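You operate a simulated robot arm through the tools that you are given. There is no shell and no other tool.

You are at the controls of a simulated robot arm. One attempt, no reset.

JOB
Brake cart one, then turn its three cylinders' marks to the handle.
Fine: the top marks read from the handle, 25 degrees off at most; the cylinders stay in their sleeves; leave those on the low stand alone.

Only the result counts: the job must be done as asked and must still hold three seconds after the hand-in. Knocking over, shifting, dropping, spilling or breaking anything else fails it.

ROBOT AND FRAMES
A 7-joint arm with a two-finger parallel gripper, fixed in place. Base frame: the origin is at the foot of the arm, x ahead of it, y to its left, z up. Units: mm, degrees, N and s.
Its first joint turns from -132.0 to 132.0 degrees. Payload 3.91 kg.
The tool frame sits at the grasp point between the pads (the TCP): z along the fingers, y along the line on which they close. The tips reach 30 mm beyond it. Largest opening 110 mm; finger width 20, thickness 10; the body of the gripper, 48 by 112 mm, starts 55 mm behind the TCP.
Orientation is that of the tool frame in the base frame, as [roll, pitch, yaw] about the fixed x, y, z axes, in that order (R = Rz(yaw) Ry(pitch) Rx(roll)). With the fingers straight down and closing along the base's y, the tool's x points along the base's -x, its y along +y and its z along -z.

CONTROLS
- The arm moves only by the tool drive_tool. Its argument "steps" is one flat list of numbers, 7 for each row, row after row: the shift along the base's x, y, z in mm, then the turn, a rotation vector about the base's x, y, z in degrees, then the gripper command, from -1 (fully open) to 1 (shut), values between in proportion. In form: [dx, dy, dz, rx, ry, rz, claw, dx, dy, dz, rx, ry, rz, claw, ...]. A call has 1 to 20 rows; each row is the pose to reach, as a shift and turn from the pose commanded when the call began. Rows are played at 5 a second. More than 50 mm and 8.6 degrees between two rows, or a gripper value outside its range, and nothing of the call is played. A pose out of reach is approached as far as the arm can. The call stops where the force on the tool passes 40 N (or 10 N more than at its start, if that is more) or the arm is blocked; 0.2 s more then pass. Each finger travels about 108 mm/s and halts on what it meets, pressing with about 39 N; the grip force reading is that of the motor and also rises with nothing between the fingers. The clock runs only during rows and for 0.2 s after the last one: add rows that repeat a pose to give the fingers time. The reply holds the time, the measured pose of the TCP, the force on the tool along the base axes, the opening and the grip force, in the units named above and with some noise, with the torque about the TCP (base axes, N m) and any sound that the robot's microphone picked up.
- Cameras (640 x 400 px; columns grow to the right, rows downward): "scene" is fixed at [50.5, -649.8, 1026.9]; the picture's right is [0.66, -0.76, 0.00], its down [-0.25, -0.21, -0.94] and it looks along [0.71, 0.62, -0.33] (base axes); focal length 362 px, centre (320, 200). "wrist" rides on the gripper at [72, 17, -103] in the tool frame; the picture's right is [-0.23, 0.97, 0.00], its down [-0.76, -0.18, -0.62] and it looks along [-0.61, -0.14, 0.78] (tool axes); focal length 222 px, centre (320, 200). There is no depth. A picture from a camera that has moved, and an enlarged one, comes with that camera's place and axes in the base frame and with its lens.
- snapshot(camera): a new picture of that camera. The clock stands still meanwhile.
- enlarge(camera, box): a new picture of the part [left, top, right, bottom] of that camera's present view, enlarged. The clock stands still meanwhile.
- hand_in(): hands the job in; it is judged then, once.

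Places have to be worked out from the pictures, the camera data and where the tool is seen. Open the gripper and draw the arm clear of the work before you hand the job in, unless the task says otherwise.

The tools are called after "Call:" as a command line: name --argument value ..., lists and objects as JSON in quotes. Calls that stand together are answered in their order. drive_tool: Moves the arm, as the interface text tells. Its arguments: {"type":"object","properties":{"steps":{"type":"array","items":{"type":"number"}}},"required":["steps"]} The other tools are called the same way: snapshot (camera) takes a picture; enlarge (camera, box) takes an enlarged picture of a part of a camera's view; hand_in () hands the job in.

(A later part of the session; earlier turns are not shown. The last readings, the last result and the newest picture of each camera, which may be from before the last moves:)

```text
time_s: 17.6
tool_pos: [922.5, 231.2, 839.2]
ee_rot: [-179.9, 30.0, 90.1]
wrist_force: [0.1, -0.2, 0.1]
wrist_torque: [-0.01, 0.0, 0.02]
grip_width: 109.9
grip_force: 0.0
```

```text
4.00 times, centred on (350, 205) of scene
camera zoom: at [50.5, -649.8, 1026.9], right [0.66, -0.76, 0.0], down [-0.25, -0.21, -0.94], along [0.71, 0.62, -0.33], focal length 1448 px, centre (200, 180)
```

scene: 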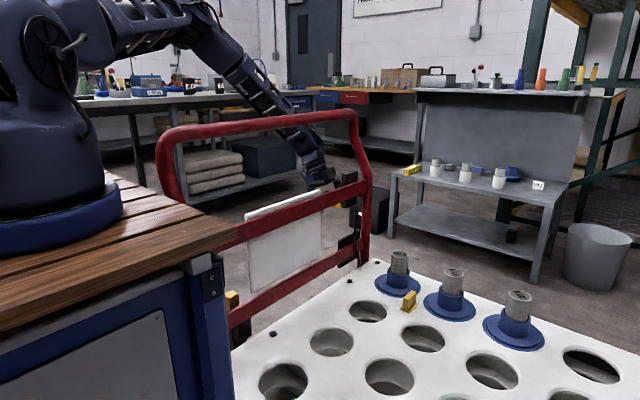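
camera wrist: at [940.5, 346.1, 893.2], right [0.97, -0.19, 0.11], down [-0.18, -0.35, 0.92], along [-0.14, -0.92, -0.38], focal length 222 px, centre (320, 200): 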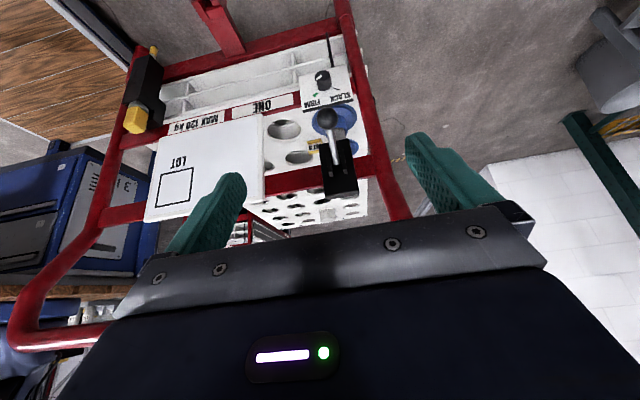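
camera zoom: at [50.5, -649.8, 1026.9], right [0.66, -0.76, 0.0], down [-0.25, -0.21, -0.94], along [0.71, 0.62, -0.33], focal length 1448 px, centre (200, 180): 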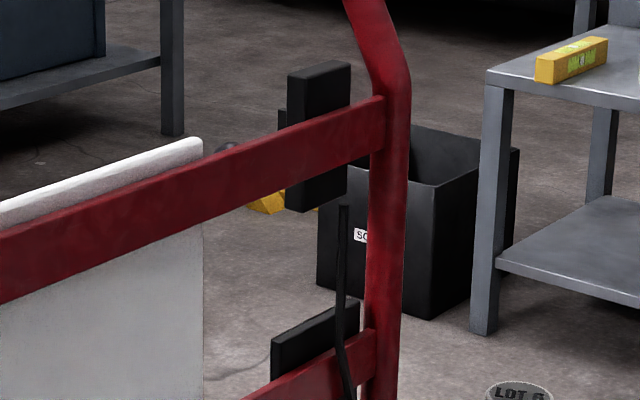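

The lever rests at about −46° and the cart has not moved. To confirm this is the braked position I look low from the handle side at the rod's lower end and the wheels.

Call:
drive_tool --steps '[-10, 40, 0, 0, 0, 0, -1, -20, 80, -15, 0, 0, 0, -1, -30, 110, -50, 0, 0, 0, -1, -40, 120, -95, 0, 0, 0, -1, -40, 120, -140, 0, 0, 0, -1, -40, 120, -185, 0, 0, 0, -1, -40, 120, -230, 0, 0, 0, -1, -40, 120, -275, 0, 0, 0, -1, -40, 120, -320, 0, 0, 0, -1, -40, 120, -320, 0, 0, 0, -1]'

Call:
snapshot --camera "wrist"

Call:
snapshot --camera "scene"

```text
time_s: 19.8
tool_pos: [881.6, 350.2, 518.0]
ee_rot: [-179.9, 29.8, 90.2]
wrist_force: [-0.2, -0.2, 0.3]
wrist_torque: [-0.01, 0.02, -0.03]
grip_width: 110.1
grip_force: 0.0
```

```text
taken
camera wrist: at [900.0, 464.6, 572.9], right [0.97, -0.19, 0.11], down [-0.18, -0.35, 0.92], along [-0.14, -0.92, -0.38], focal length 222 px, centre (320, 200)
```

wrist: 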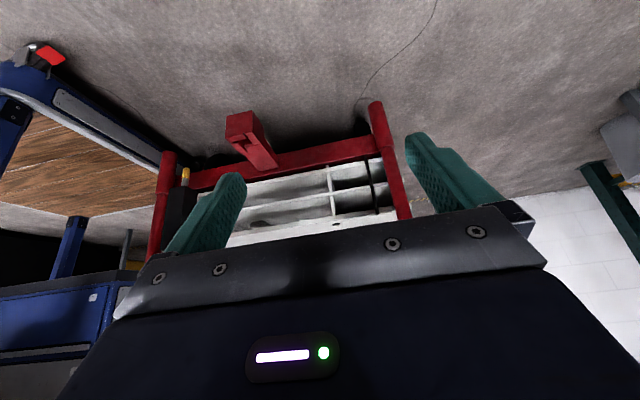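

```text
taken
```

scene: 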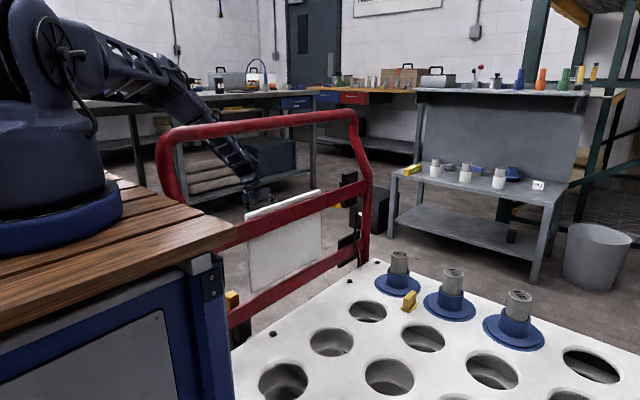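

I enlarge the underside region where rod and posts end.

Call:
enlarge --camera "wrist" --box '[300, 80, 430, 240]'

Call:
enlarge --camera "wrist" --box '[140, 90, 300, 240]'

Call:
enlarge --camera "wrist" --box '[0, 0, 340, 210]'

```text
2.50 times, centred on (365, 160) of wrist
camera zoom: at [900.0, 464.6, 572.9], right [0.97, -0.19, 0.11], down [-0.18, -0.35, 0.92], along [-0.14, -0.92, -0.38], focal length 555 px, centre (208, 300)
```

zoom: 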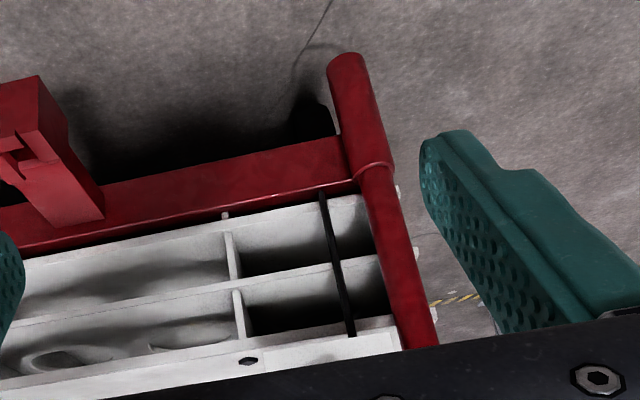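

```text
2.67 times, centred on (220, 165) of wrist
camera zoom: at [900.0, 464.6, 572.9], right [0.97, -0.19, 0.11], down [-0.18, -0.35, 0.92], along [-0.14, -0.92, -0.38], focal length 592 px, centre (587, 293)
```

zoom: 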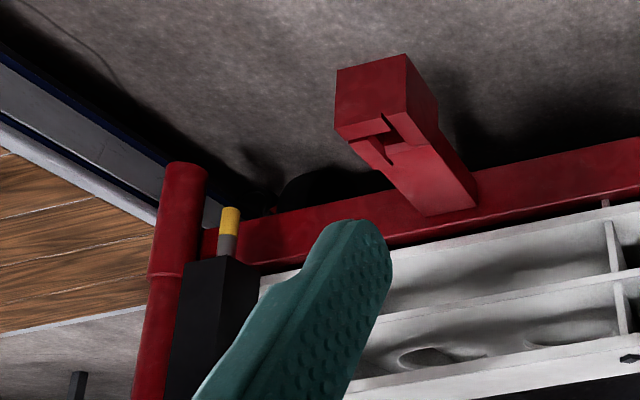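

```text
1.88 times, centred on (170, 105) of wrist
camera zoom: at [900.0, 464.6, 572.9], right [0.97, -0.19, 0.11], down [-0.18, -0.35, 0.92], along [-0.14, -0.92, -0.38], focal length 418 px, centre (602, 379)
```

zoom: 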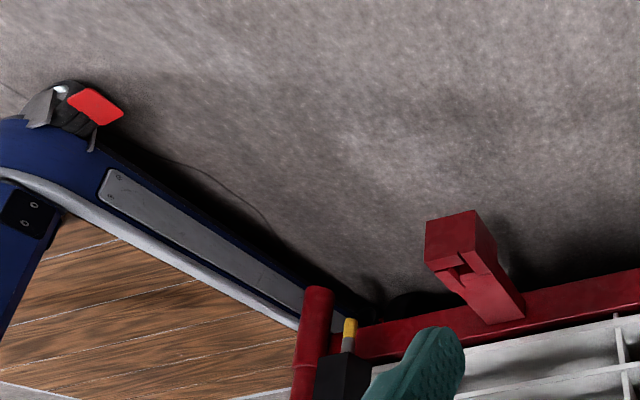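

The rod runs down behind the bottom bar toward the casters. I go lower to see the caster and any brake shoe.

Call:
drive_tool --steps '[0, 10, -45, 0, 0, 0, -1, 0, 20, -90, 0, 0, 0, -1, 0, 30, -135, 0, 0, 0, -1, 0, 40, -180, 0, 0, 0, -1, 0, 50, -225, 0, 0, 0, -1, 0, 50, -225, 0, 0, 0, -1]'

Call:
snapshot --camera "wrist"

Call:
enlarge --camera "wrist" --box '[260, 80, 430, 220]'

Call:
enlarge --camera "wrist" --box '[100, 80, 300, 220]'

```text
time_s: 21.2
tool_pos: [848.1, 361.6, 329.6]
ee_rot: [180.0, 30.0, 90.3]
wrist_force: [-0.2, 0.5, 0.5]
wrist_torque: [-0.02, -0.01, 0.01]
grip_width: 110.0
grip_force: 0.0
out of reach, approached as far as the arm can: row 3, 4, 5, 6
```

```text
taken
camera wrist: at [865.6, 475.7, 383.5], right [0.97, -0.19, 0.11], down [-0.18, -0.35, 0.92], along [-0.14, -0.92, -0.37], focal length 222 px, centre (320, 200)
```

wrist: 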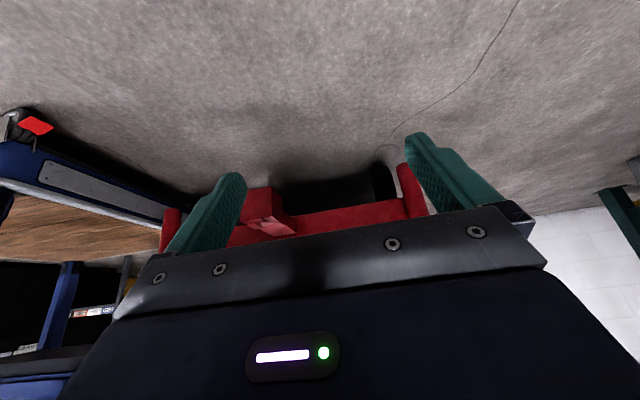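

```text
2.86 times, centred on (345, 150) of wrist
camera zoom: at [865.6, 475.7, 383.5], right [0.97, -0.19, 0.11], down [-0.18, -0.35, 0.92], along [-0.14, -0.92, -0.37], focal length 635 px, centre (249, 343)
```

zoom: 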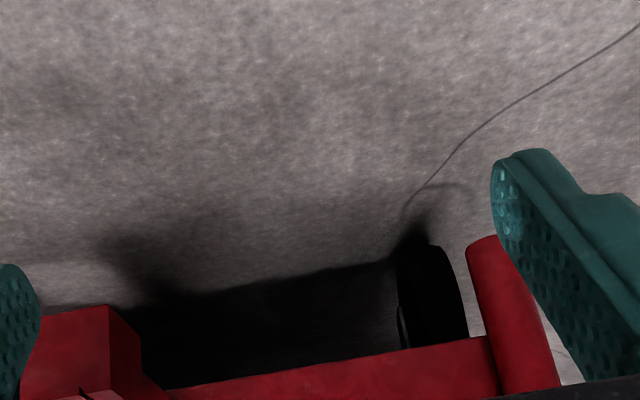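

```text
2.86 times, centred on (200, 150) of wrist
camera zoom: at [865.6, 475.7, 383.5], right [0.97, -0.19, 0.11], down [-0.18, -0.35, 0.92], along [-0.14, -0.92, -0.37], focal length 635 px, centre (663, 343)
```

zoom: 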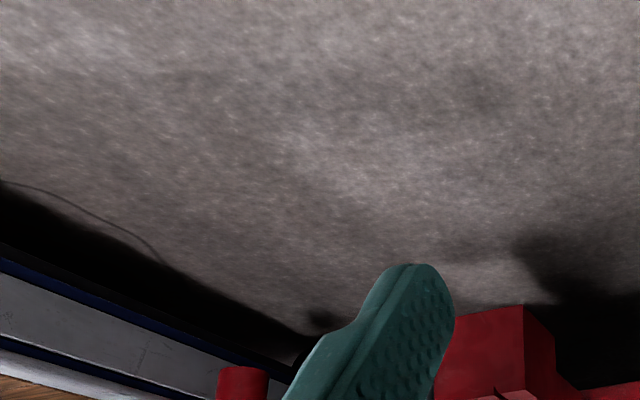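

The caster itself shows no readable brake shoe from here. I compare the cart's place with the first picture (same crop) to see whether it rolled while I worked the lever.

Call:
enlarge --camera "scene" --box '[340, 230, 560, 368]'

Call:
enlarge --camera "scene" --box '[200, 180, 400, 400]'

```text
2.90 times, centred on (450, 299) of scene
camera zoom: at [50.5, -649.8, 1026.9], right [0.66, -0.76, 0.0], down [-0.25, -0.21, -0.94], along [0.71, 0.62, -0.33], focal length 1049 px, centre (-57, -87)
```

zoom: 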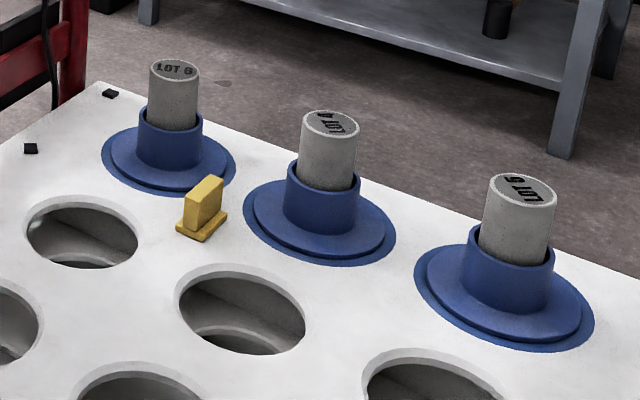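

```text
1.82 times, centred on (300, 290) of scene
camera zoom: at [50.5, -649.8, 1026.9], right [0.66, -0.76, 0.0], down [-0.25, -0.21, -0.94], along [0.71, 0.62, -0.33], focal length 658 px, centre (356, 36)
```

zoom: 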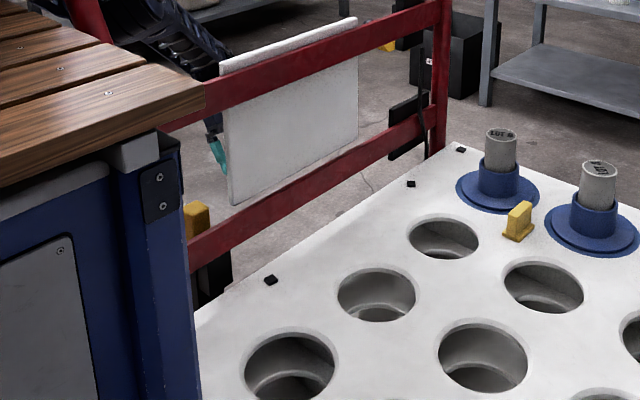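

The cart hasn't moved at all; the lever's travel of about +34° to −46° runs from stop to stop, so it is now fully thrown. I raise the arm back up on the outer side first.

Call:
drive_tool --steps '[0, -10, 45, 0, 0, 0, -1, 0, -20, 90, 0, 0, 0, -1, 0, -30, 135, 0, 0, 0, -1, 0, -40, 180, 0, 0, 0, -1, 0, -50, 225, 0, 0, 0, -1, 0, -50, 270, 0, 0, 0, -1, 0, -50, 315, 0, 0, 0, -1, 0, -50, 360, 0, 0, 0, -1, 0, -50, 405, 0, 0, 0, -1, 0, -50, 450, 0, 0, 0, -1, 0, -50, 495, 0, 0, 0, -1, 0, -50, 540, 0, 0, 0, -1, 0, -50, 540, 0, 0, 0, -1]'

```text
time_s: 24.0
tool_pos: [843.3, 306.3, 871.2]
ee_rot: [-180.0, 29.9, 90.2]
wrist_force: [-0.4, 0.7, -0.1]
wrist_torque: [-0.02, 0.0, 0.01]
grip_width: 109.9
grip_force: 0.1
```

Now I bring the tool upright, close the fingers and move to just outside the top tube for a gentle push test of the brake.

Call:
drive_tool --steps '[-18, -30, 30, 7.5, 0, 0, 0, -36, -60, 60, 15, 0, 0, 1, -54, -90, 90, 22.5, 0, 0, 1, -72, -125, 110, 30, 0, 0, 1, -90, -160, 130, 30, 0, 0, 1, -93, -190, 130, 30, 0, 0, 1, -93, -216, 105, 30, 0, 0, 1, -93, -226, 70, 30, 0, 0, 1, -93, -226, 70, 30, 0, 0, 1]'

Call:
snapshot --camera "wrist"

Call:
snapshot --camera "scene"

```text
time_s: 26.0
tool_pos: [753.3, 82.4, 938.7]
ee_rot: [180.0, 0.0, 90.2]
wrist_force: [0.6, 0.3, 0.0]
wrist_torque: [-0.03, -0.06, -0.03]
grip_width: 0.0
grip_force: 37.6
```

```text
taken
camera wrist: at [770.8, 154.0, 1043.7], right [0.97, -0.22, 0.0], down [-0.18, -0.76, 0.62], along [-0.14, -0.61, -0.78], focal length 222 px, centre (320, 200)
```

wrist: 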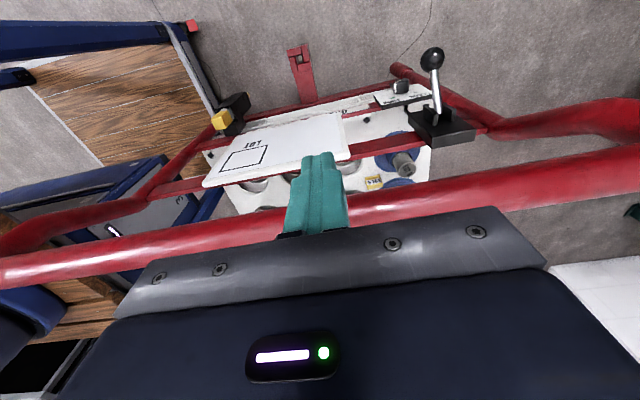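

```text
taken
```

scene: 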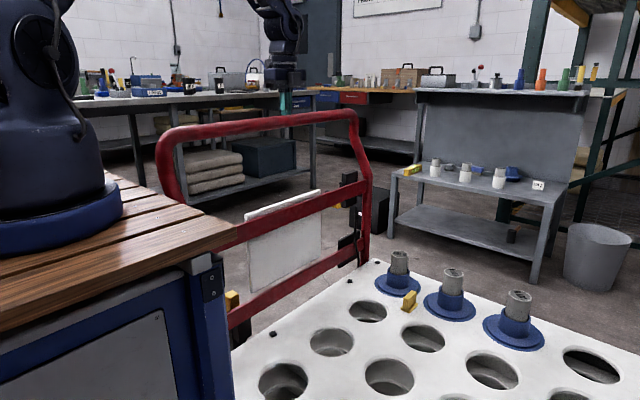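

Fingers are closed about 20 mm outside the tube. I ease toward −y until light contact.

Call:
drive_tool --steps '[0, -5, 0, 0, 0, 0, 1, 0, -10, 0, 0, 0, 0, 1, 0, -14, 0, 0, 0, 0, 1, 0, -17, 0, 0, 0, 0, 1, 0, -19, 0, 0, 0, 0, 1, 0, -20, 0, 0, 0, 0, 1, 0, -21, 0, 0, 0, 0, 1, 0, -21, 0, 0, 0, 0, 1]'

```text
time_s: 27.8
tool_pos: [753.4, 60.4, 939.7]
ee_rot: [179.9, 0.0, 90.2]
wrist_force: [-0.4, -0.7, -0.1]
wrist_torque: [-0.01, 0.02, -0.02]
grip_width: 0.1
grip_force: 37.7
```

No contact yet at y=60.4; continue in 1 mm steps.

Call:
drive_tool --steps '[0, -1, 0, 0, 0, 0, 1, 0, -2, 0, 0, 0, 0, 1, 0, -3, 0, 0, 0, 0, 1, 0, -4, 0, 0, 0, 0, 1, 0, -5, 0, 0, 0, 0, 1, 0, -5, 0, 0, 0, 0, 1]'

```text
time_s: 29.1
tool_pos: [751.9, 59.5, 940.3]
ee_rot: [179.9, -0.4, 90.5]
wrist_force: [0.8, 5.7, -1.3]
wrist_torque: [0.17, -0.09, -0.03]
grip_width: 0.3
grip_force: 38.1
stopped in row 6: the force on the tool passed its limit at 41 N (the readings are from after the stop); the commanded pose is now the measured one
```

The tube resisted with 41 N over a few millimetres, so the cart is held. I check that it did not move.

Call:
enlarge --camera "scene" --box '[340, 230, 560, 368]'

Call:
enlarge --camera "wrist" --box '[340, 40, 500, 160]'

```text
2.90 times, centred on (450, 299) of scene
camera zoom: at [50.5, -649.8, 1026.9], right [0.66, -0.76, 0.0], down [-0.25, -0.21, -0.94], along [0.71, 0.62, -0.33], focal length 1049 px, centre (-57, -87)
```

zoom: 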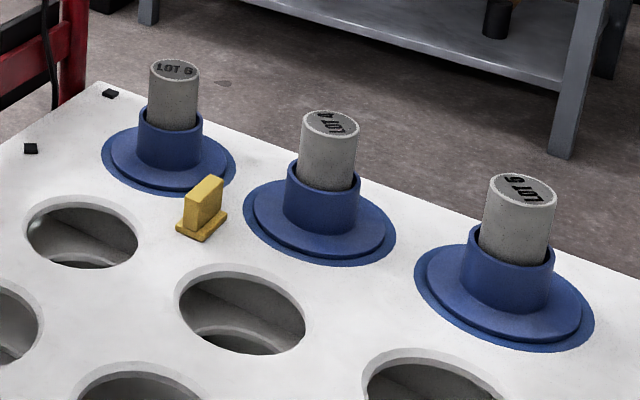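

```text
3.33 times, centred on (420, 100) of wrist
camera zoom: at [769.8, 132.3, 1044.4], right [0.98, -0.22, 0.0], down [-0.17, -0.77, 0.62], along [-0.14, -0.6, -0.79], focal length 740 px, centre (-13, 533)
```

zoom: 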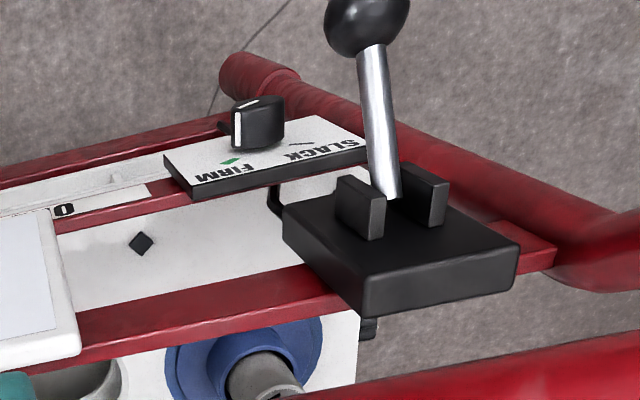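

Nothing moved, the brake holds. Now I retreat, lift over the tube and swing to the cylinders with the camera facing +x again.

Call:
drive_tool --steps '[0, 15, 0, 0, 0, 0, 1, 0, 15, 40, 0, 0, 0, 1, 0, 15, 80, 0, 0, 0, 0, 0, 15, 120, 0, 0, 0, -1, 5, -15, 120, 0, 0, 8.2, -1, 11, -50, 120, 0, 0, 16.4, -1, 17, -90, 120, 0, 0, 24.6, -1, 23, -130, 120, 0, 0, 32.8, -1, 29, -170, 120, 0, 0, 41, -1, 35, -210, 110, 0, 0, 49.2, -1, 41, -250, 90, 0, 0, 57.4, -1, 47, -290, 65, 0, 0, 65.6, -1, 53, -330, 40, 0, 0, 73.8, -1, 60, -370, 10, 0, 0, 82, -1, 65, -400, -25, 0, 0, 89.5, -1, 68, -415, -70, 0, 0, 89.5, -1, 68, -415, -110, 0, 0, 89.5, -1, 68, -415, -140, 0, 0, 89.5, -1, 68, -415, -140, 0, 0, 89.5, -1]'

Call:
snapshot --camera "wrist"

Call:
snapshot --camera "scene"

```text
refused: row 14 steps farther than a row can; nothing moved
```

```text
taken
camera wrist: at [769.8, 132.3, 1044.4], right [0.98, -0.22, 0.0], down [-0.17, -0.77, 0.62], along [-0.14, -0.6, -0.79], focal length 222 px, centre (320, 200)
```

wrist: 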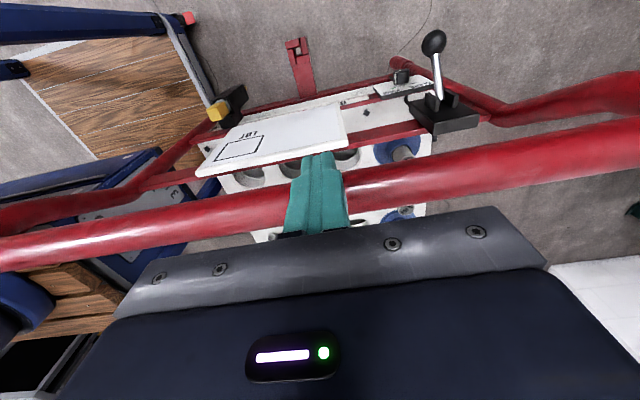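

```text
taken
```

scene: 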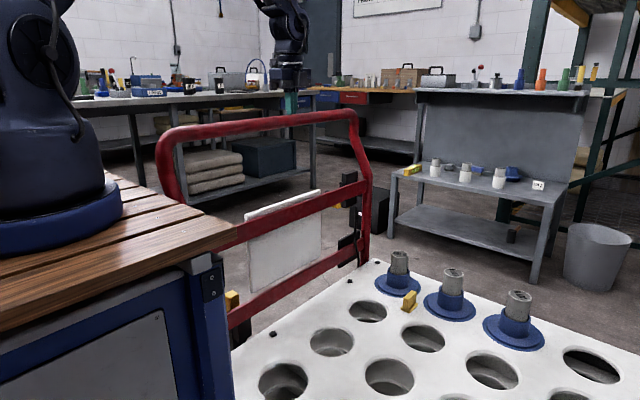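

One row step was slightly too long, so nothing moved. I repeat the same path split into two calls with smaller steps.

Call:
drive_tool --steps '[0, 15, 0, 0, 0, 0, 1, 0, 15, 40, 0, 0, 0, 1, 0, 15, 80, 0, 0, 0, 0, 0, 15, 120, 0, 0, 0, -1, 5, -15, 120, 0, 0, 8.2, -1, 11, -50, 120, 0, 0, 16.4, -1, 17, -90, 120, 0, 0, 24.6, -1, 23, -130, 120, 0, 0, 32.8, -1, 29, -170, 120, 0, 0, 41, -1, 35, -210, 110, 0, 0, 49.2, -1, 41, -245, 90, 0, 0, 57.4, -1, 47, -280, 65, 0, 0, 65.6, -1, 53, -315, 40, 0, 0, 73.8, -1, 60, -350, 15, 0, 0, 82, -1, 65, -385, -10, 0, 0, 89.5, -1, 68, -415, -40, 0, 0, 89.5, -1, 68, -415, -80, 0, 0, 89.5, -1, 68, -415, -120, 0, 0, 89.5, -1, 68, -415, -140, 0, 0, 89.5, -1, 68, -415, -140, 0, 0, 89.5, -1]'

Call:
snapshot --camera "wrist"

Call:
snapshot --camera "scene"

```text
time_s: 33.3
tool_pos: [820.1, -356.9, 799.9]
ee_rot: [180.0, -0.2, 179.8]
wrist_force: [0.4, -0.1, -0.1]
wrist_torque: [0.0, 0.0, 0.01]
grip_width: 110.2
grip_force: 0.1
```

```text
taken
camera wrist: at [749.5, -339.6, 904.0], right [0.23, 0.97, 0.0], down [0.76, -0.18, 0.62], along [0.6, -0.14, -0.78], focal length 222 px, centre (320, 200)
```

wrist: 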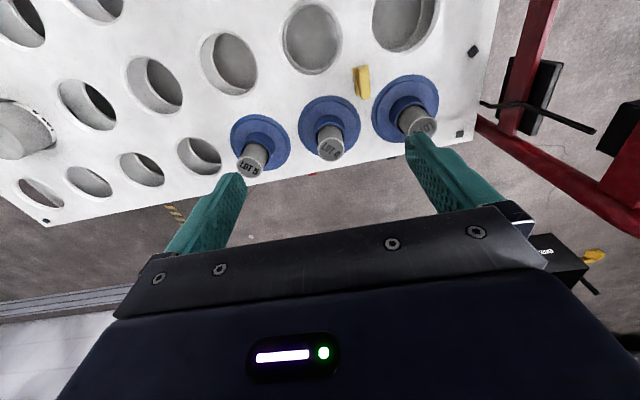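

```text
taken
```

scene: 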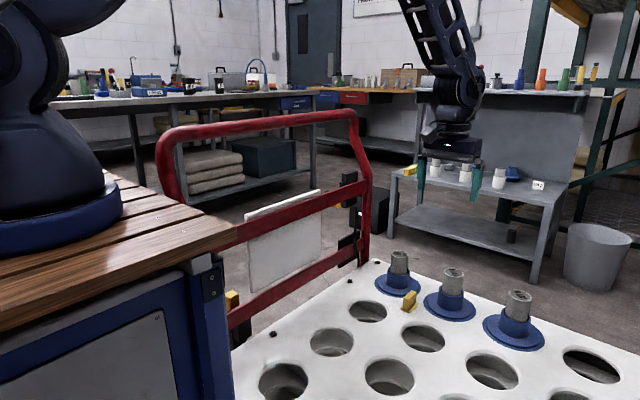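

All three tops are in view; I enlarge each to read the text directions.

Call:
enlarge --camera "wrist" --box '[220, 120, 290, 190]'

Call:
enlarge --camera "wrist" --box '[300, 90, 370, 170]'

Call:
enlarge --camera "wrist" --box '[370, 70, 450, 150]'

```text
5.71 times, centred on (255, 155) of wrist
camera zoom: at [749.5, -339.6, 904.0], right [0.23, 0.97, 0.0], down [0.76, -0.18, 0.62], along [0.6, -0.14, -0.78], focal length 1269 px, centre (691, 457)
```

zoom: 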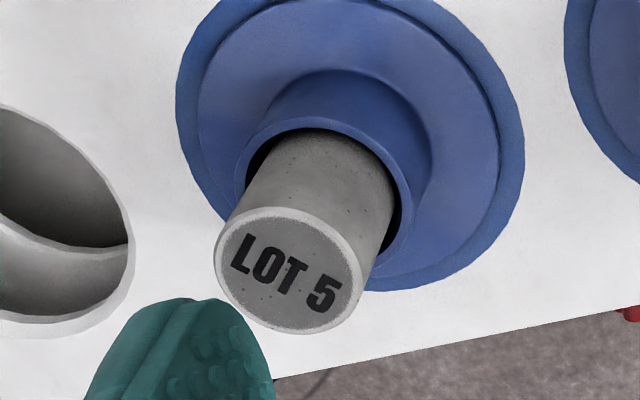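

```text
5.00 times, centred on (335, 130) of wrist
camera zoom: at [749.5, -339.6, 904.0], right [0.23, 0.97, 0.0], down [0.76, -0.18, 0.62], along [0.6, -0.14, -0.78], focal length 1111 px, centre (245, 550)
```

zoom: 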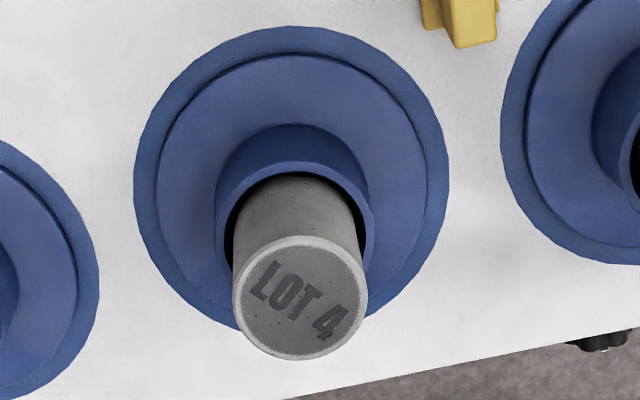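

```text
5.00 times, centred on (410, 110) of wrist
camera zoom: at [749.5, -339.6, 904.0], right [0.23, 0.97, 0.0], down [0.76, -0.18, 0.62], along [0.6, -0.14, -0.78], focal length 1111 px, centre (-130, 650)
```

zoom: 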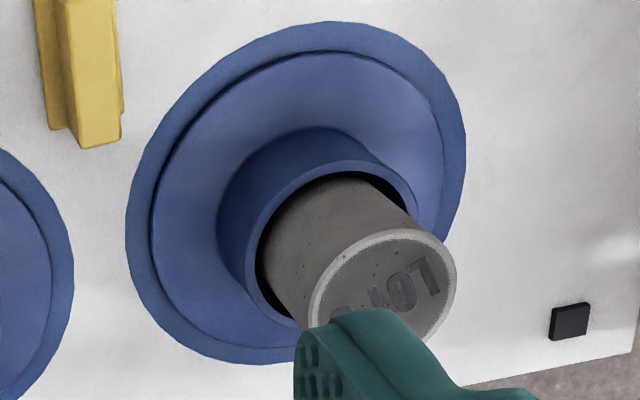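

Text directions (base frame): LOT 5 ≈ 43°, LOT 4 ≈ 40°, LOT 6 ≈ −72°; read from the handle they must point to 180° (−x). So turns are about −108° for LOT 6, +139° for LOT 4, +137° for LOT 5. I go above LOT 6 with the tool pre-turned +54°.

Call:
drive_tool --steps '[16, 23, -20, 0, 0, 7.7, -1, 32, 46, -40, 0, 0, 15.4, -1, 48, 69, -60, 0, 0, 23.1, -1, 64, 92, -80, 0, 0, 30.8, -1, 80, 115, -100, 0, 0, 38.5, -1, 96, 138, -120, 0, 0, 46.2, -1, 112, 161, -150, 0, 0, 54, -1, 112, 161, -150, 0, 0, 54, -1]'

Call:
snapshot --camera "wrist"

Call:
snapshot --camera "scene"

```text
time_s: 35.1
tool_pos: [931.9, -195.4, 649.1]
ee_rot: [180.0, -0.3, -126.1]
wrist_force: [0.3, -0.8, 0.3]
wrist_torque: [0.04, 0.0, 0.02]
grip_width: 110.2
grip_force: 0.1
```

```text
taken
camera wrist: at [877.2, -242.5, 754.6], right [-0.65, 0.76, 0.0], down [0.59, 0.51, 0.62], along [0.47, 0.4, -0.79], focal length 222 px, centre (320, 200)
```

wrist: 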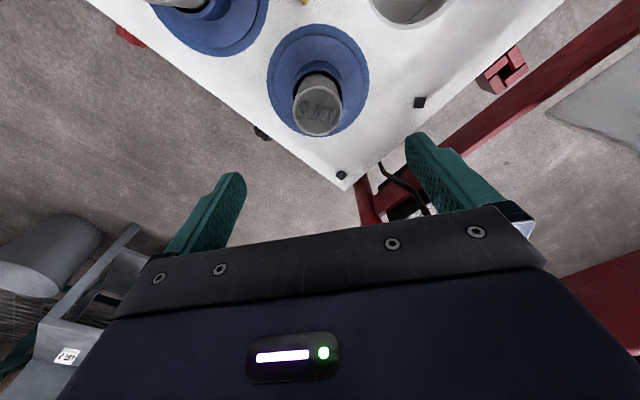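

```text
taken
```

scene: 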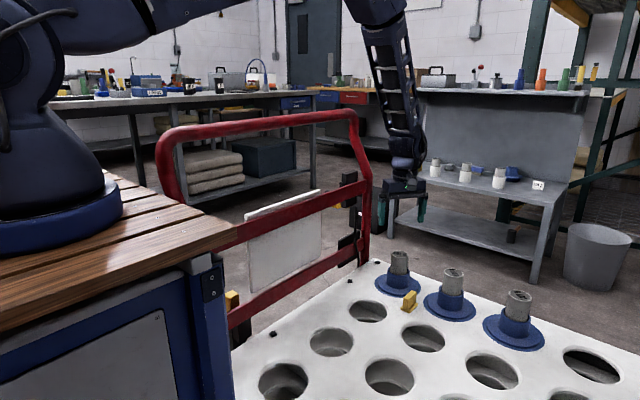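

I enlarge LOT 6 to refine its centre against the tool axis (which should appear at about (320, 117) at top height).

Call:
enlarge --camera "wrist" --box '[260, 50, 380, 150]'

```text
4.00 times, centred on (320, 100) of wrist
camera zoom: at [877.2, -242.5, 754.6], right [-0.65, 0.76, 0.0], down [0.59, 0.51, 0.62], along [0.47, 0.4, -0.79], focal length 888 px, centre (320, 600)
```

zoom: 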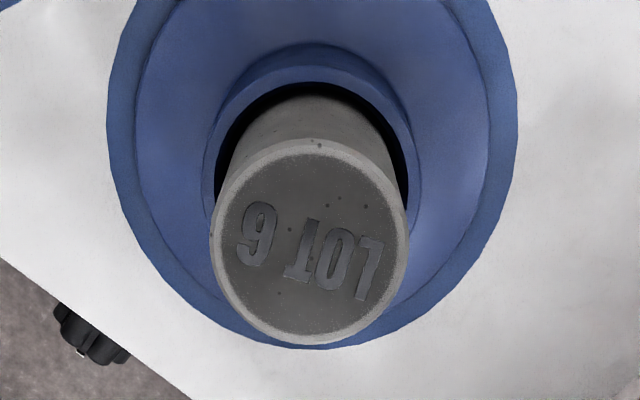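

The cylinder sits a few millimetres from my axis: refined centre about (930.5, −201). I shift there and descend to 23 mm above its top to check.

Call:
drive_tool --steps '[-1.5, -5, -25, 0, 0, 0, -1, -1.5, -5, -50, 0, 0, 0, -1, -1.5, -5, -74, 0, 0, 0, -1, -1.5, -5, -74, 0, 0, 0, -1]'

Call:
snapshot --camera "wrist"

Call:
enlarge --camera "wrist" --box '[240, 80, 400, 200]'

Call:
enlarge --camera "scene" --box '[340, 180, 480, 320]'

```text
time_s: 36.1
tool_pos: [930.2, -202.1, 575.3]
ee_rot: [179.9, -0.4, -126.2]
wrist_force: [0.4, -0.8, 0.6]
wrist_torque: [-0.04, 0.02, -0.01]
grip_width: 110.0
grip_force: 0.1
```

```text
taken
camera wrist: at [875.0, -249.8, 680.1], right [-0.65, 0.76, 0.0], down [0.59, 0.51, 0.62], along [0.47, 0.4, -0.79], focal length 222 px, centre (320, 200)
```

wrist: 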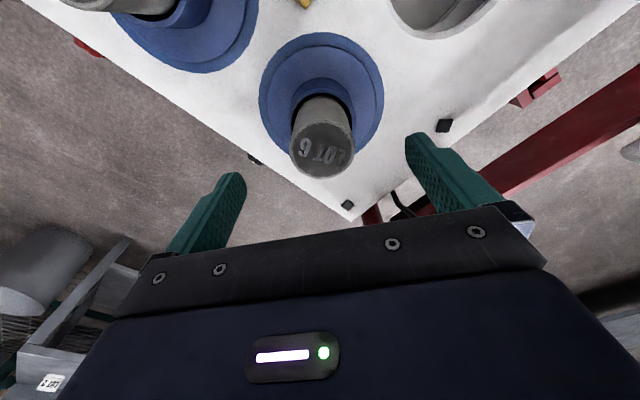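

```text
3.33 times, centred on (320, 140) of wrist
camera zoom: at [875.0, -249.8, 680.1], right [-0.65, 0.76, 0.0], down [0.59, 0.51, 0.62], along [0.47, 0.4, -0.79], focal length 740 px, centre (320, 400)
```

zoom: 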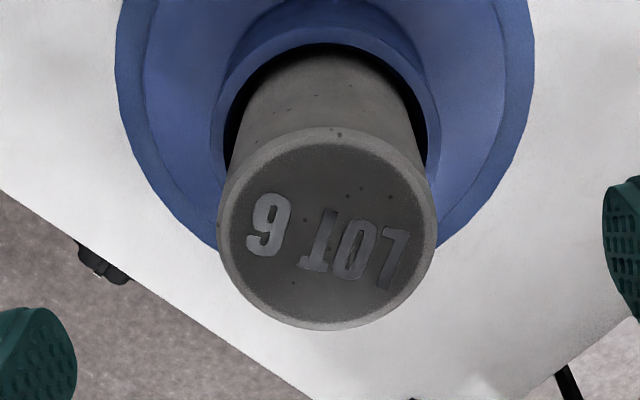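

```text
2.86 times, centred on (410, 250) of scene
camera zoom: at [50.5, -649.8, 1026.9], right [0.66, -0.76, 0.0], down [-0.25, -0.21, -0.94], along [0.71, 0.62, -0.33], focal length 1034 px, centre (63, 57)
```

zoom: 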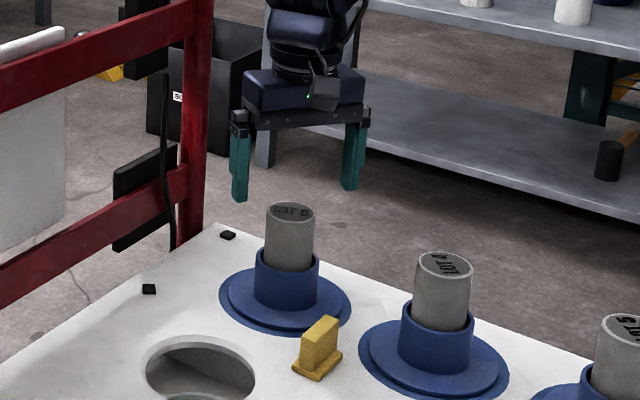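

The centre now is within 2 mm (≈(929.2, −200.9)), diameter 50 mm, sleeve rim near z≈472. I correct, descend to TCP z≈512 and close.

Call:
drive_tool --steps '[-1, 1.2, -25, 0, 0, 0, -1, -1, 1.2, -45, 0, 0, 0, -1, -1, 1.2, -63, 0, 0, 0, -1, -1, 1.2, -63, 0, 0, 0, -1]'

Call:
snapshot --camera "wrist"

Call:
enlarge --camera "scene" --box '[340, 200, 480, 320]'

```text
time_s: 37.1
tool_pos: [929.5, -200.6, 514.0]
ee_rot: [180.0, -0.3, -126.2]
wrist_force: [-0.2, 0.0, 0.3]
wrist_torque: [0.02, -0.01, -0.01]
grip_width: 109.8
grip_force: 0.2
```

```text
taken
camera wrist: at [875.0, -247.7, 618.3], right [-0.65, 0.76, 0.0], down [0.59, 0.51, 0.62], along [0.47, 0.4, -0.78], focal length 222 px, centre (320, 200)
```

wrist: 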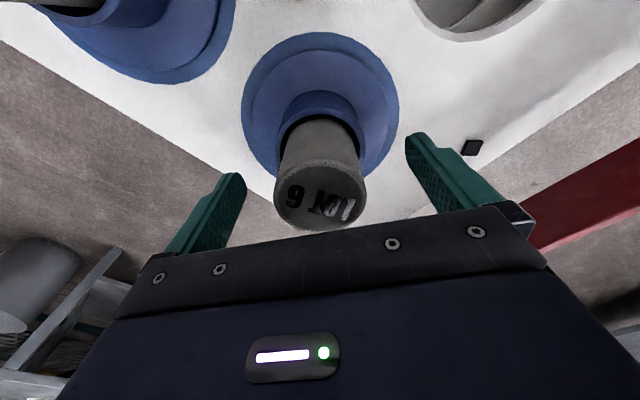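

```text
3.33 times, centred on (410, 260) of scene
camera zoom: at [50.5, -649.8, 1026.9], right [0.66, -0.76, 0.0], down [-0.25, -0.21, -0.94], along [0.71, 0.62, -0.33], focal length 1206 px, centre (20, 0)
```

zoom: 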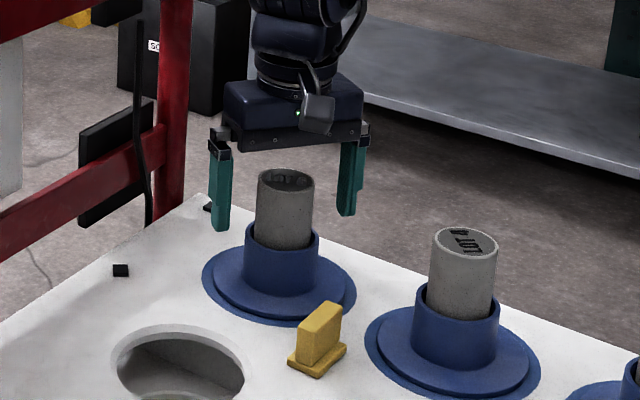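

Fingers straddle LOT 6 well. I close on it.

Call:
drive_tool --steps '[0, 0, 0, 0, 0, 0, -0.2, 0, 0, 0, 0, 0, 0, 0, 0, 0, 0, 0, 0, 0, 0.2, 0, 0, 0, 0, 0, 0, 0.4, 0, 0, 0, 0, 0, 0, 0.4]'

Call:
enlarge --camera "wrist" --box '[200, 100, 460, 240]'

```text
time_s: 38.3
tool_pos: [929.8, -200.2, 514.3]
ee_rot: [179.9, -0.3, -126.3]
wrist_force: [1.4, -1.2, -0.4]
wrist_torque: [-0.05, -0.03, -0.03]
grip_width: 49.6
grip_force: 39.2
```

```text
2.46 times, centred on (330, 170) of wrist
camera zoom: at [875.0, -247.7, 618.4], right [-0.65, 0.76, 0.0], down [0.59, 0.51, 0.62], along [0.47, 0.4, -0.79], focal length 547 px, centre (295, 274)
```

zoom: 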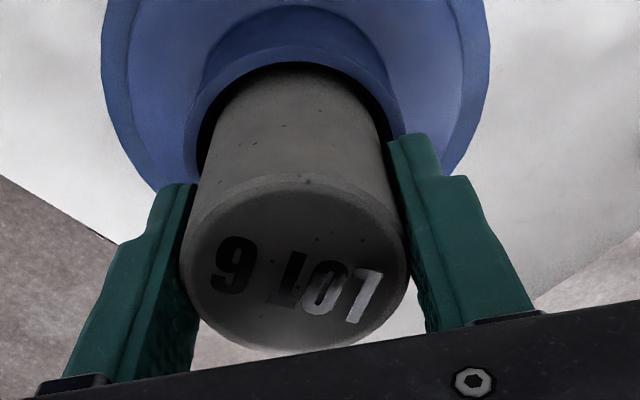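

LOT 6 is held (49.6 mm, 39 N). Closer views give its text direction as about −66.5°, so I turn it −113.5° about its axis.

Call:
drive_tool --steps '[0, 0, 0, 0, 0, -6, 0.4, 0, 0, 0, 0, 0, -14, 0.4, 0, 0, 0, 0, 0, -22, 0.4, 0, 0, 0, 0, 0, -30, 0.4, 0, 0, 0, 0, 0, -38, 0.4, 0, 0, 0, 0, 0, -46, 0.4, 0, 0, 0, 0, 0, -54, 0.4, 0, 0, 0, 0, 0, -62, 0.4, 0, 0, 0, 0, 0, -70, 0.4, 0, 0, 0, 0, 0, -78, 0.4, 0, 0, 0, 0, 0, -86, 0.4, 0, 0, 0, 0, 0, -94, 0.4, 0, 0, 0, 0, 0, -102, 0.4, 0, 0, 0, 0, 0, -109, 0.4, 0, 0, 0, 0, 0, -113.5, 0.4, 0, 0, 0, 0, 0, -113.5, 0.4]'

Call:
snapshot --camera "wrist"

Call:
enlarge --camera "scene" --box '[340, 200, 480, 320]'

```text
time_s: 41.7
tool_pos: [931.3, -197.9, 513.0]
ee_rot: [179.9, -0.2, 120.2]
wrist_force: [5.9, -0.3, 24.3]
wrist_torque: [-0.15, -0.26, -0.09]
grip_width: 49.7
grip_force: 38.8
```

```text
taken
camera wrist: at [909.2, -127.4, 618.0], right [0.96, 0.29, 0.0], down [0.23, -0.75, 0.62], along [0.18, -0.59, -0.78], focal length 222 px, centre (320, 200)
```

wrist: 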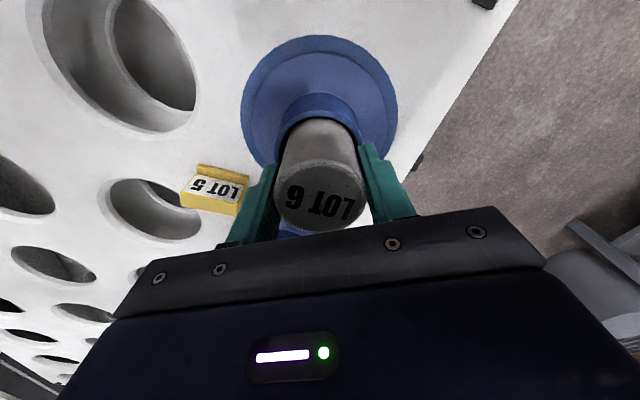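

```text
3.33 times, centred on (410, 260) of scene
camera zoom: at [50.5, -649.8, 1026.9], right [0.66, -0.76, 0.0], down [-0.25, -0.21, -0.94], along [0.71, 0.62, -0.33], focal length 1206 px, centre (20, 0)
```

zoom: 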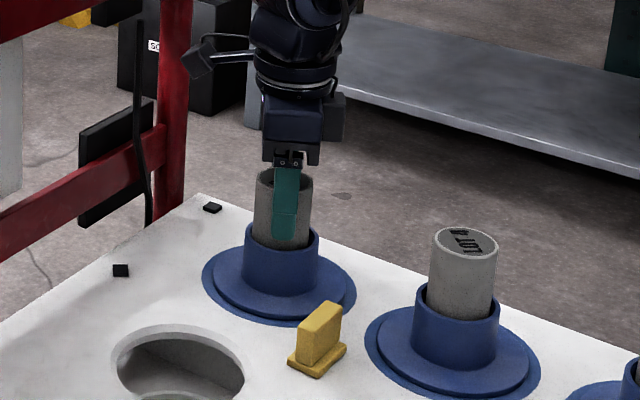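

LOT 6 turned with the tool. I release, lift clear and check its reading direction.

Call:
drive_tool --steps '[0, 0, 0, 0, 0, 0, 0.2, 0, 0, 0, 0, 0, 0, -0.2, 0, 0, 0, 0, 0, 0, -0.6, 0, 0, 0, 0, 0, 0, -1, 0, 0, 0, 0, 0, 0, -1, 0, 0, 30, 0, 0, 0, -1, 0, 0, 65, 0, 0, 0, -1, 0, 0, 100, 0, 0, 0, -1, 0, 0, 135, 0, 0, 0, -1, 0, 0, 135, 0, 0, 0, -1]'

Call:
snapshot --camera "wrist"

Call:
enlarge --camera "wrist" --box '[260, 50, 380, 150]'

Call:
enlarge --camera "scene" --box '[340, 230, 560, 368]'

```text
time_s: 43.9
tool_pos: [929.9, -200.9, 648.5]
ee_rot: [-180.0, -0.2, 120.4]
wrist_force: [0.0, 0.0, -0.7]
wrist_torque: [0.0, -0.01, -0.02]
grip_width: 110.2
grip_force: 0.1
```

```text
taken
camera wrist: at [908.1, -129.0, 753.3], right [0.96, 0.3, 0.0], down [0.23, -0.75, 0.62], along [0.18, -0.59, -0.79], focal length 222 px, centre (320, 200)
```

wrist: 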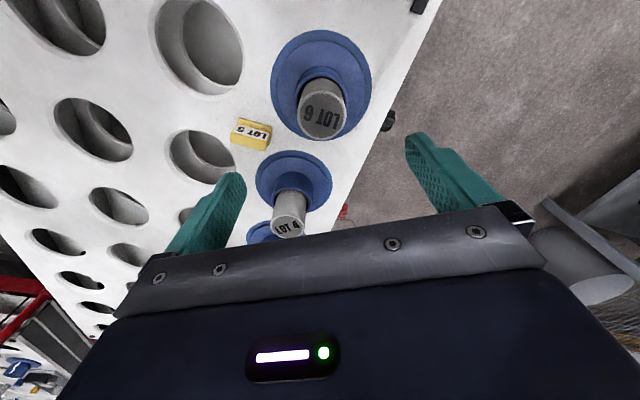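

```text
4.00 times, centred on (320, 100) of wrist
camera zoom: at [908.1, -129.0, 753.3], right [0.96, 0.3, 0.0], down [0.23, -0.75, 0.62], along [0.18, -0.59, -0.79], focal length 888 px, centre (320, 600)
```

zoom: 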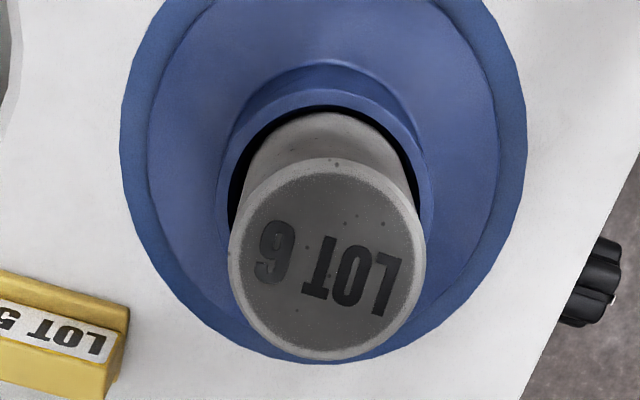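

```text
2.90 times, centred on (450, 299) of scene
camera zoom: at [50.5, -649.8, 1026.9], right [0.66, -0.76, 0.0], down [-0.25, -0.21, -0.94], along [0.71, 0.62, -0.33], focal length 1049 px, centre (-57, -87)
```

zoom: 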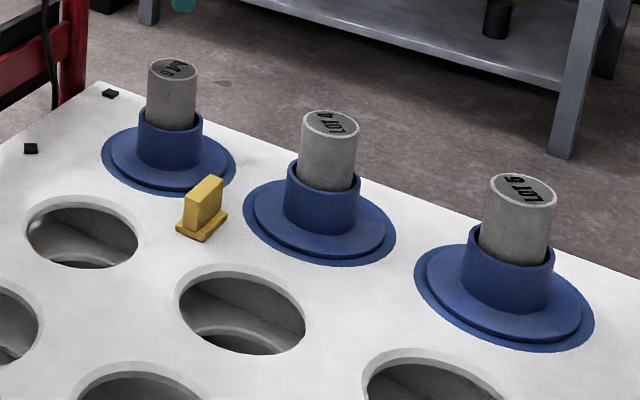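

LOT 6 now reads at about 182°, only ~2° off. Next I move above LOT 4 (≈(931.5, −362)) with the tool at −70° for a +140° turn.

Call:
drive_tool --steps '[0.5, -40, 0, 0, 0, -2.6, -1, 1, -80, 0, 0, 0, -5.2, -1, 1.5, -120, 0, 0, 0, -7.8, -1, 1.6, -161, 0, 0, 0, -10.4, -1, 1.6, -161, 0, 0, 0, -10.4, -1]'

Call:
snapshot --camera "wrist"

Call:
enlarge --camera "wrist" --box '[260, 50, 380, 150]'

```text
time_s: 45.1
tool_pos: [930.7, -360.4, 650.9]
ee_rot: [-179.9, -0.3, 109.8]
wrist_force: [0.3, -0.4, -0.5]
wrist_torque: [0.03, -0.02, -0.02]
grip_width: 110.1
grip_force: 0.0
```

```text
taken
camera wrist: at [922.5, -285.9, 755.1], right [0.99, 0.12, 0.0], down [0.09, -0.78, 0.62], along [0.07, -0.62, -0.79], focal length 222 px, centre (320, 200)
```

wrist: 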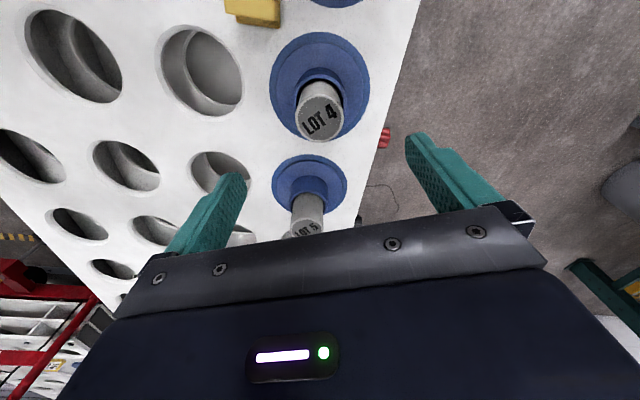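

```text
4.00 times, centred on (320, 100) of wrist
camera zoom: at [922.5, -285.9, 755.1], right [0.99, 0.12, 0.0], down [0.09, -0.78, 0.62], along [0.07, -0.62, -0.79], focal length 888 px, centre (320, 600)
```

zoom: 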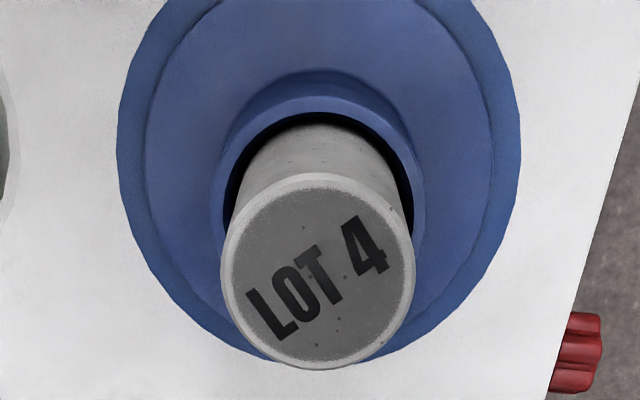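

LOT 4's centre is about (930.9, −362.1) and its text points at 41°; I descend onto it and close gently.

Call:
drive_tool --steps '[0.2, -1.7, -40, 0, 0, 0, -1, 0.2, -1.7, -80, 0, 0, 0, -1, 0.2, -1.7, -115, 0, 0, 0, -1, 0.2, -1.7, -137, 0, 0, 0, -1, 0.2, -1.7, -137, 0, 0, 0, -1]'

Call:
enlarge --camera "wrist" --box '[160, 80, 500, 240]'

Call:
enlarge --camera "scene" --box '[380, 200, 540, 330]'

```text
time_s: 46.3
tool_pos: [932.3, -363.8, 511.1]
ee_rot: [-179.9, -0.3, 110.0]
wrist_force: [0.0, -0.3, -0.4]
wrist_torque: [-0.01, -0.01, 0.0]
grip_width: 109.8
grip_force: 0.3
```

```text
1.88 times, centred on (330, 160) of wrist
camera zoom: at [923.8, -289.3, 616.8], right [0.99, 0.12, 0.0], down [0.09, -0.78, 0.62], along [0.07, -0.62, -0.79], focal length 418 px, centre (301, 275)
```

zoom: 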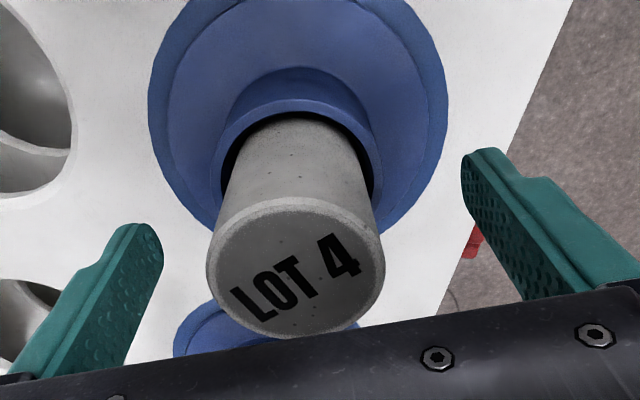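

```text
3.08 times, centred on (460, 265) of scene
camera zoom: at [50.5, -649.8, 1026.9], right [0.66, -0.76, 0.0], down [-0.25, -0.21, -0.94], along [0.71, 0.62, -0.33], focal length 1114 px, centre (-111, 0)
```

zoom: 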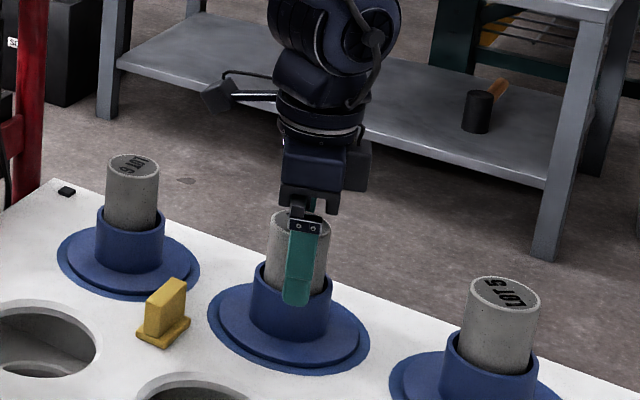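

Cylinder is about 1.8 mm toward −x of centre; I nudge and close on it.

Call:
drive_tool --steps '[-1.5, 0, 1, 0, 0, 0, -0.6, -1.5, 0, 1, 0, 0, 0, -0.2, -1.5, 0, 1, 0, 0, 0, 0, -1.5, 0, 1, 0, 0, 0, 0.2, -1.5, 0, 1, 0, 0, 0, 0.4, -1.5, 0, 1, 0, 0, 0, 0.4]'

Call:
enlarge --camera "wrist" --box '[200, 100, 460, 240]'

```text
time_s: 47.7
tool_pos: [932.1, -363.9, 513.2]
ee_rot: [-179.9, -0.2, 110.0]
wrist_force: [-0.7, 0.1, 0.8]
wrist_torque: [-0.02, 0.08, 0.0]
grip_width: 49.5
grip_force: 39.3
```

```text
2.46 times, centred on (330, 170) of wrist
camera zoom: at [922.6, -288.5, 617.9], right [0.99, 0.12, 0.0], down [0.09, -0.78, 0.62], along [0.07, -0.62, -0.78], focal length 547 px, centre (295, 274)
```

zoom: 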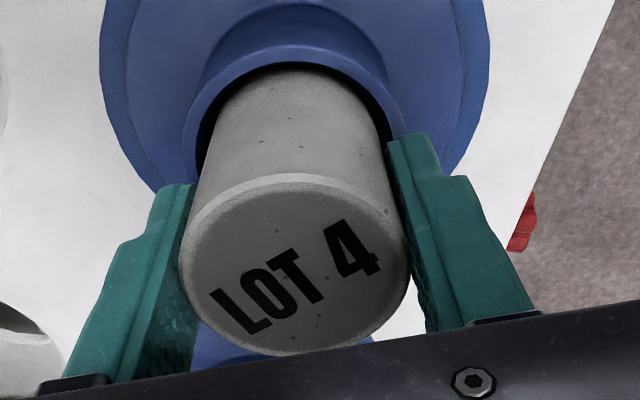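

Held firmly. I turn LOT 4 by +138.7° about its axis.

Call:
drive_tool --steps '[0, 0, 0, 0, 0, 6, 0.4, 0, 0, 0, 0, 0, 14, 0.4, 0, 0, 0, 0, 0, 22, 0.4, 0, 0, 0, 0, 0, 30, 0.4, 0, 0, 0, 0, 0, 38, 0.4, 0, 0, 0, 0, 0, 46, 0.4, 0, 0, 0, 0, 0, 54, 0.4, 0, 0, 0, 0, 0, 62, 0.4, 0, 0, 0, 0, 0, 70, 0.4, 0, 0, 0, 0, 0, 78, 0.4, 0, 0, 0, 0, 0, 86, 0.4, 0, 0, 0, 0, 0, 94, 0.4, 0, 0, 0, 0, 0, 102, 0.4, 0, 0, 0, 0, 0, 110, 0.4, 0, 0, 0, 0, 0, 118, 0.4, 0, 0, 0, 0, 0, 126, 0.4, 0, 0, 0, 0, 0, 134, 0.4, 0, 0, 0, 0, 0, 138.7, 0.4, 0, 0, 0, 0, 0, 138.7, 0.4]'

Call:
snapshot --camera "wrist"

Call:
enlarge --camera "scene" --box '[380, 200, 540, 330]'

```text
time_s: 51.7
tool_pos: [929.8, -361.0, 512.0]
ee_rot: [180.0, -0.3, -111.3]
wrist_force: [1.9, -1.9, 16.8]
wrist_torque: [-0.2, -0.15, 0.11]
grip_width: 49.6
grip_force: 38.9
```

```text
taken
camera wrist: at [889.1, -421.8, 616.2], right [-0.82, 0.57, 0.0], down [0.44, 0.65, 0.62], along [0.35, 0.51, -0.78], focal length 222 px, centre (320, 200)
```

wrist: 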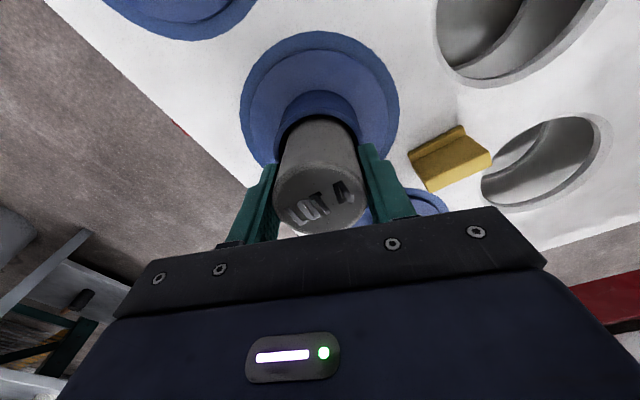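

```text
3.08 times, centred on (460, 265) of scene
camera zoom: at [50.5, -649.8, 1026.9], right [0.66, -0.76, 0.0], down [-0.25, -0.21, -0.94], along [0.71, 0.62, -0.33], focal length 1114 px, centre (-111, 0)
```

zoom: 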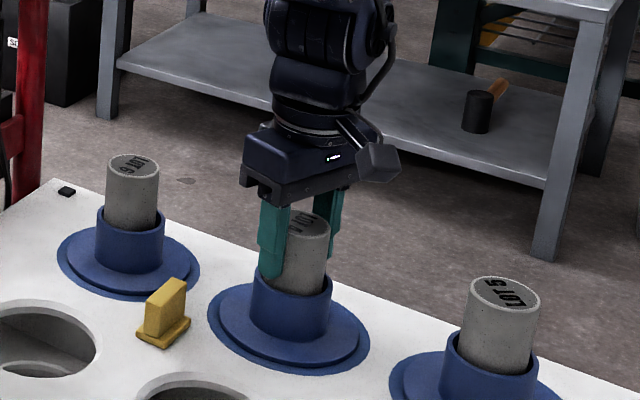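

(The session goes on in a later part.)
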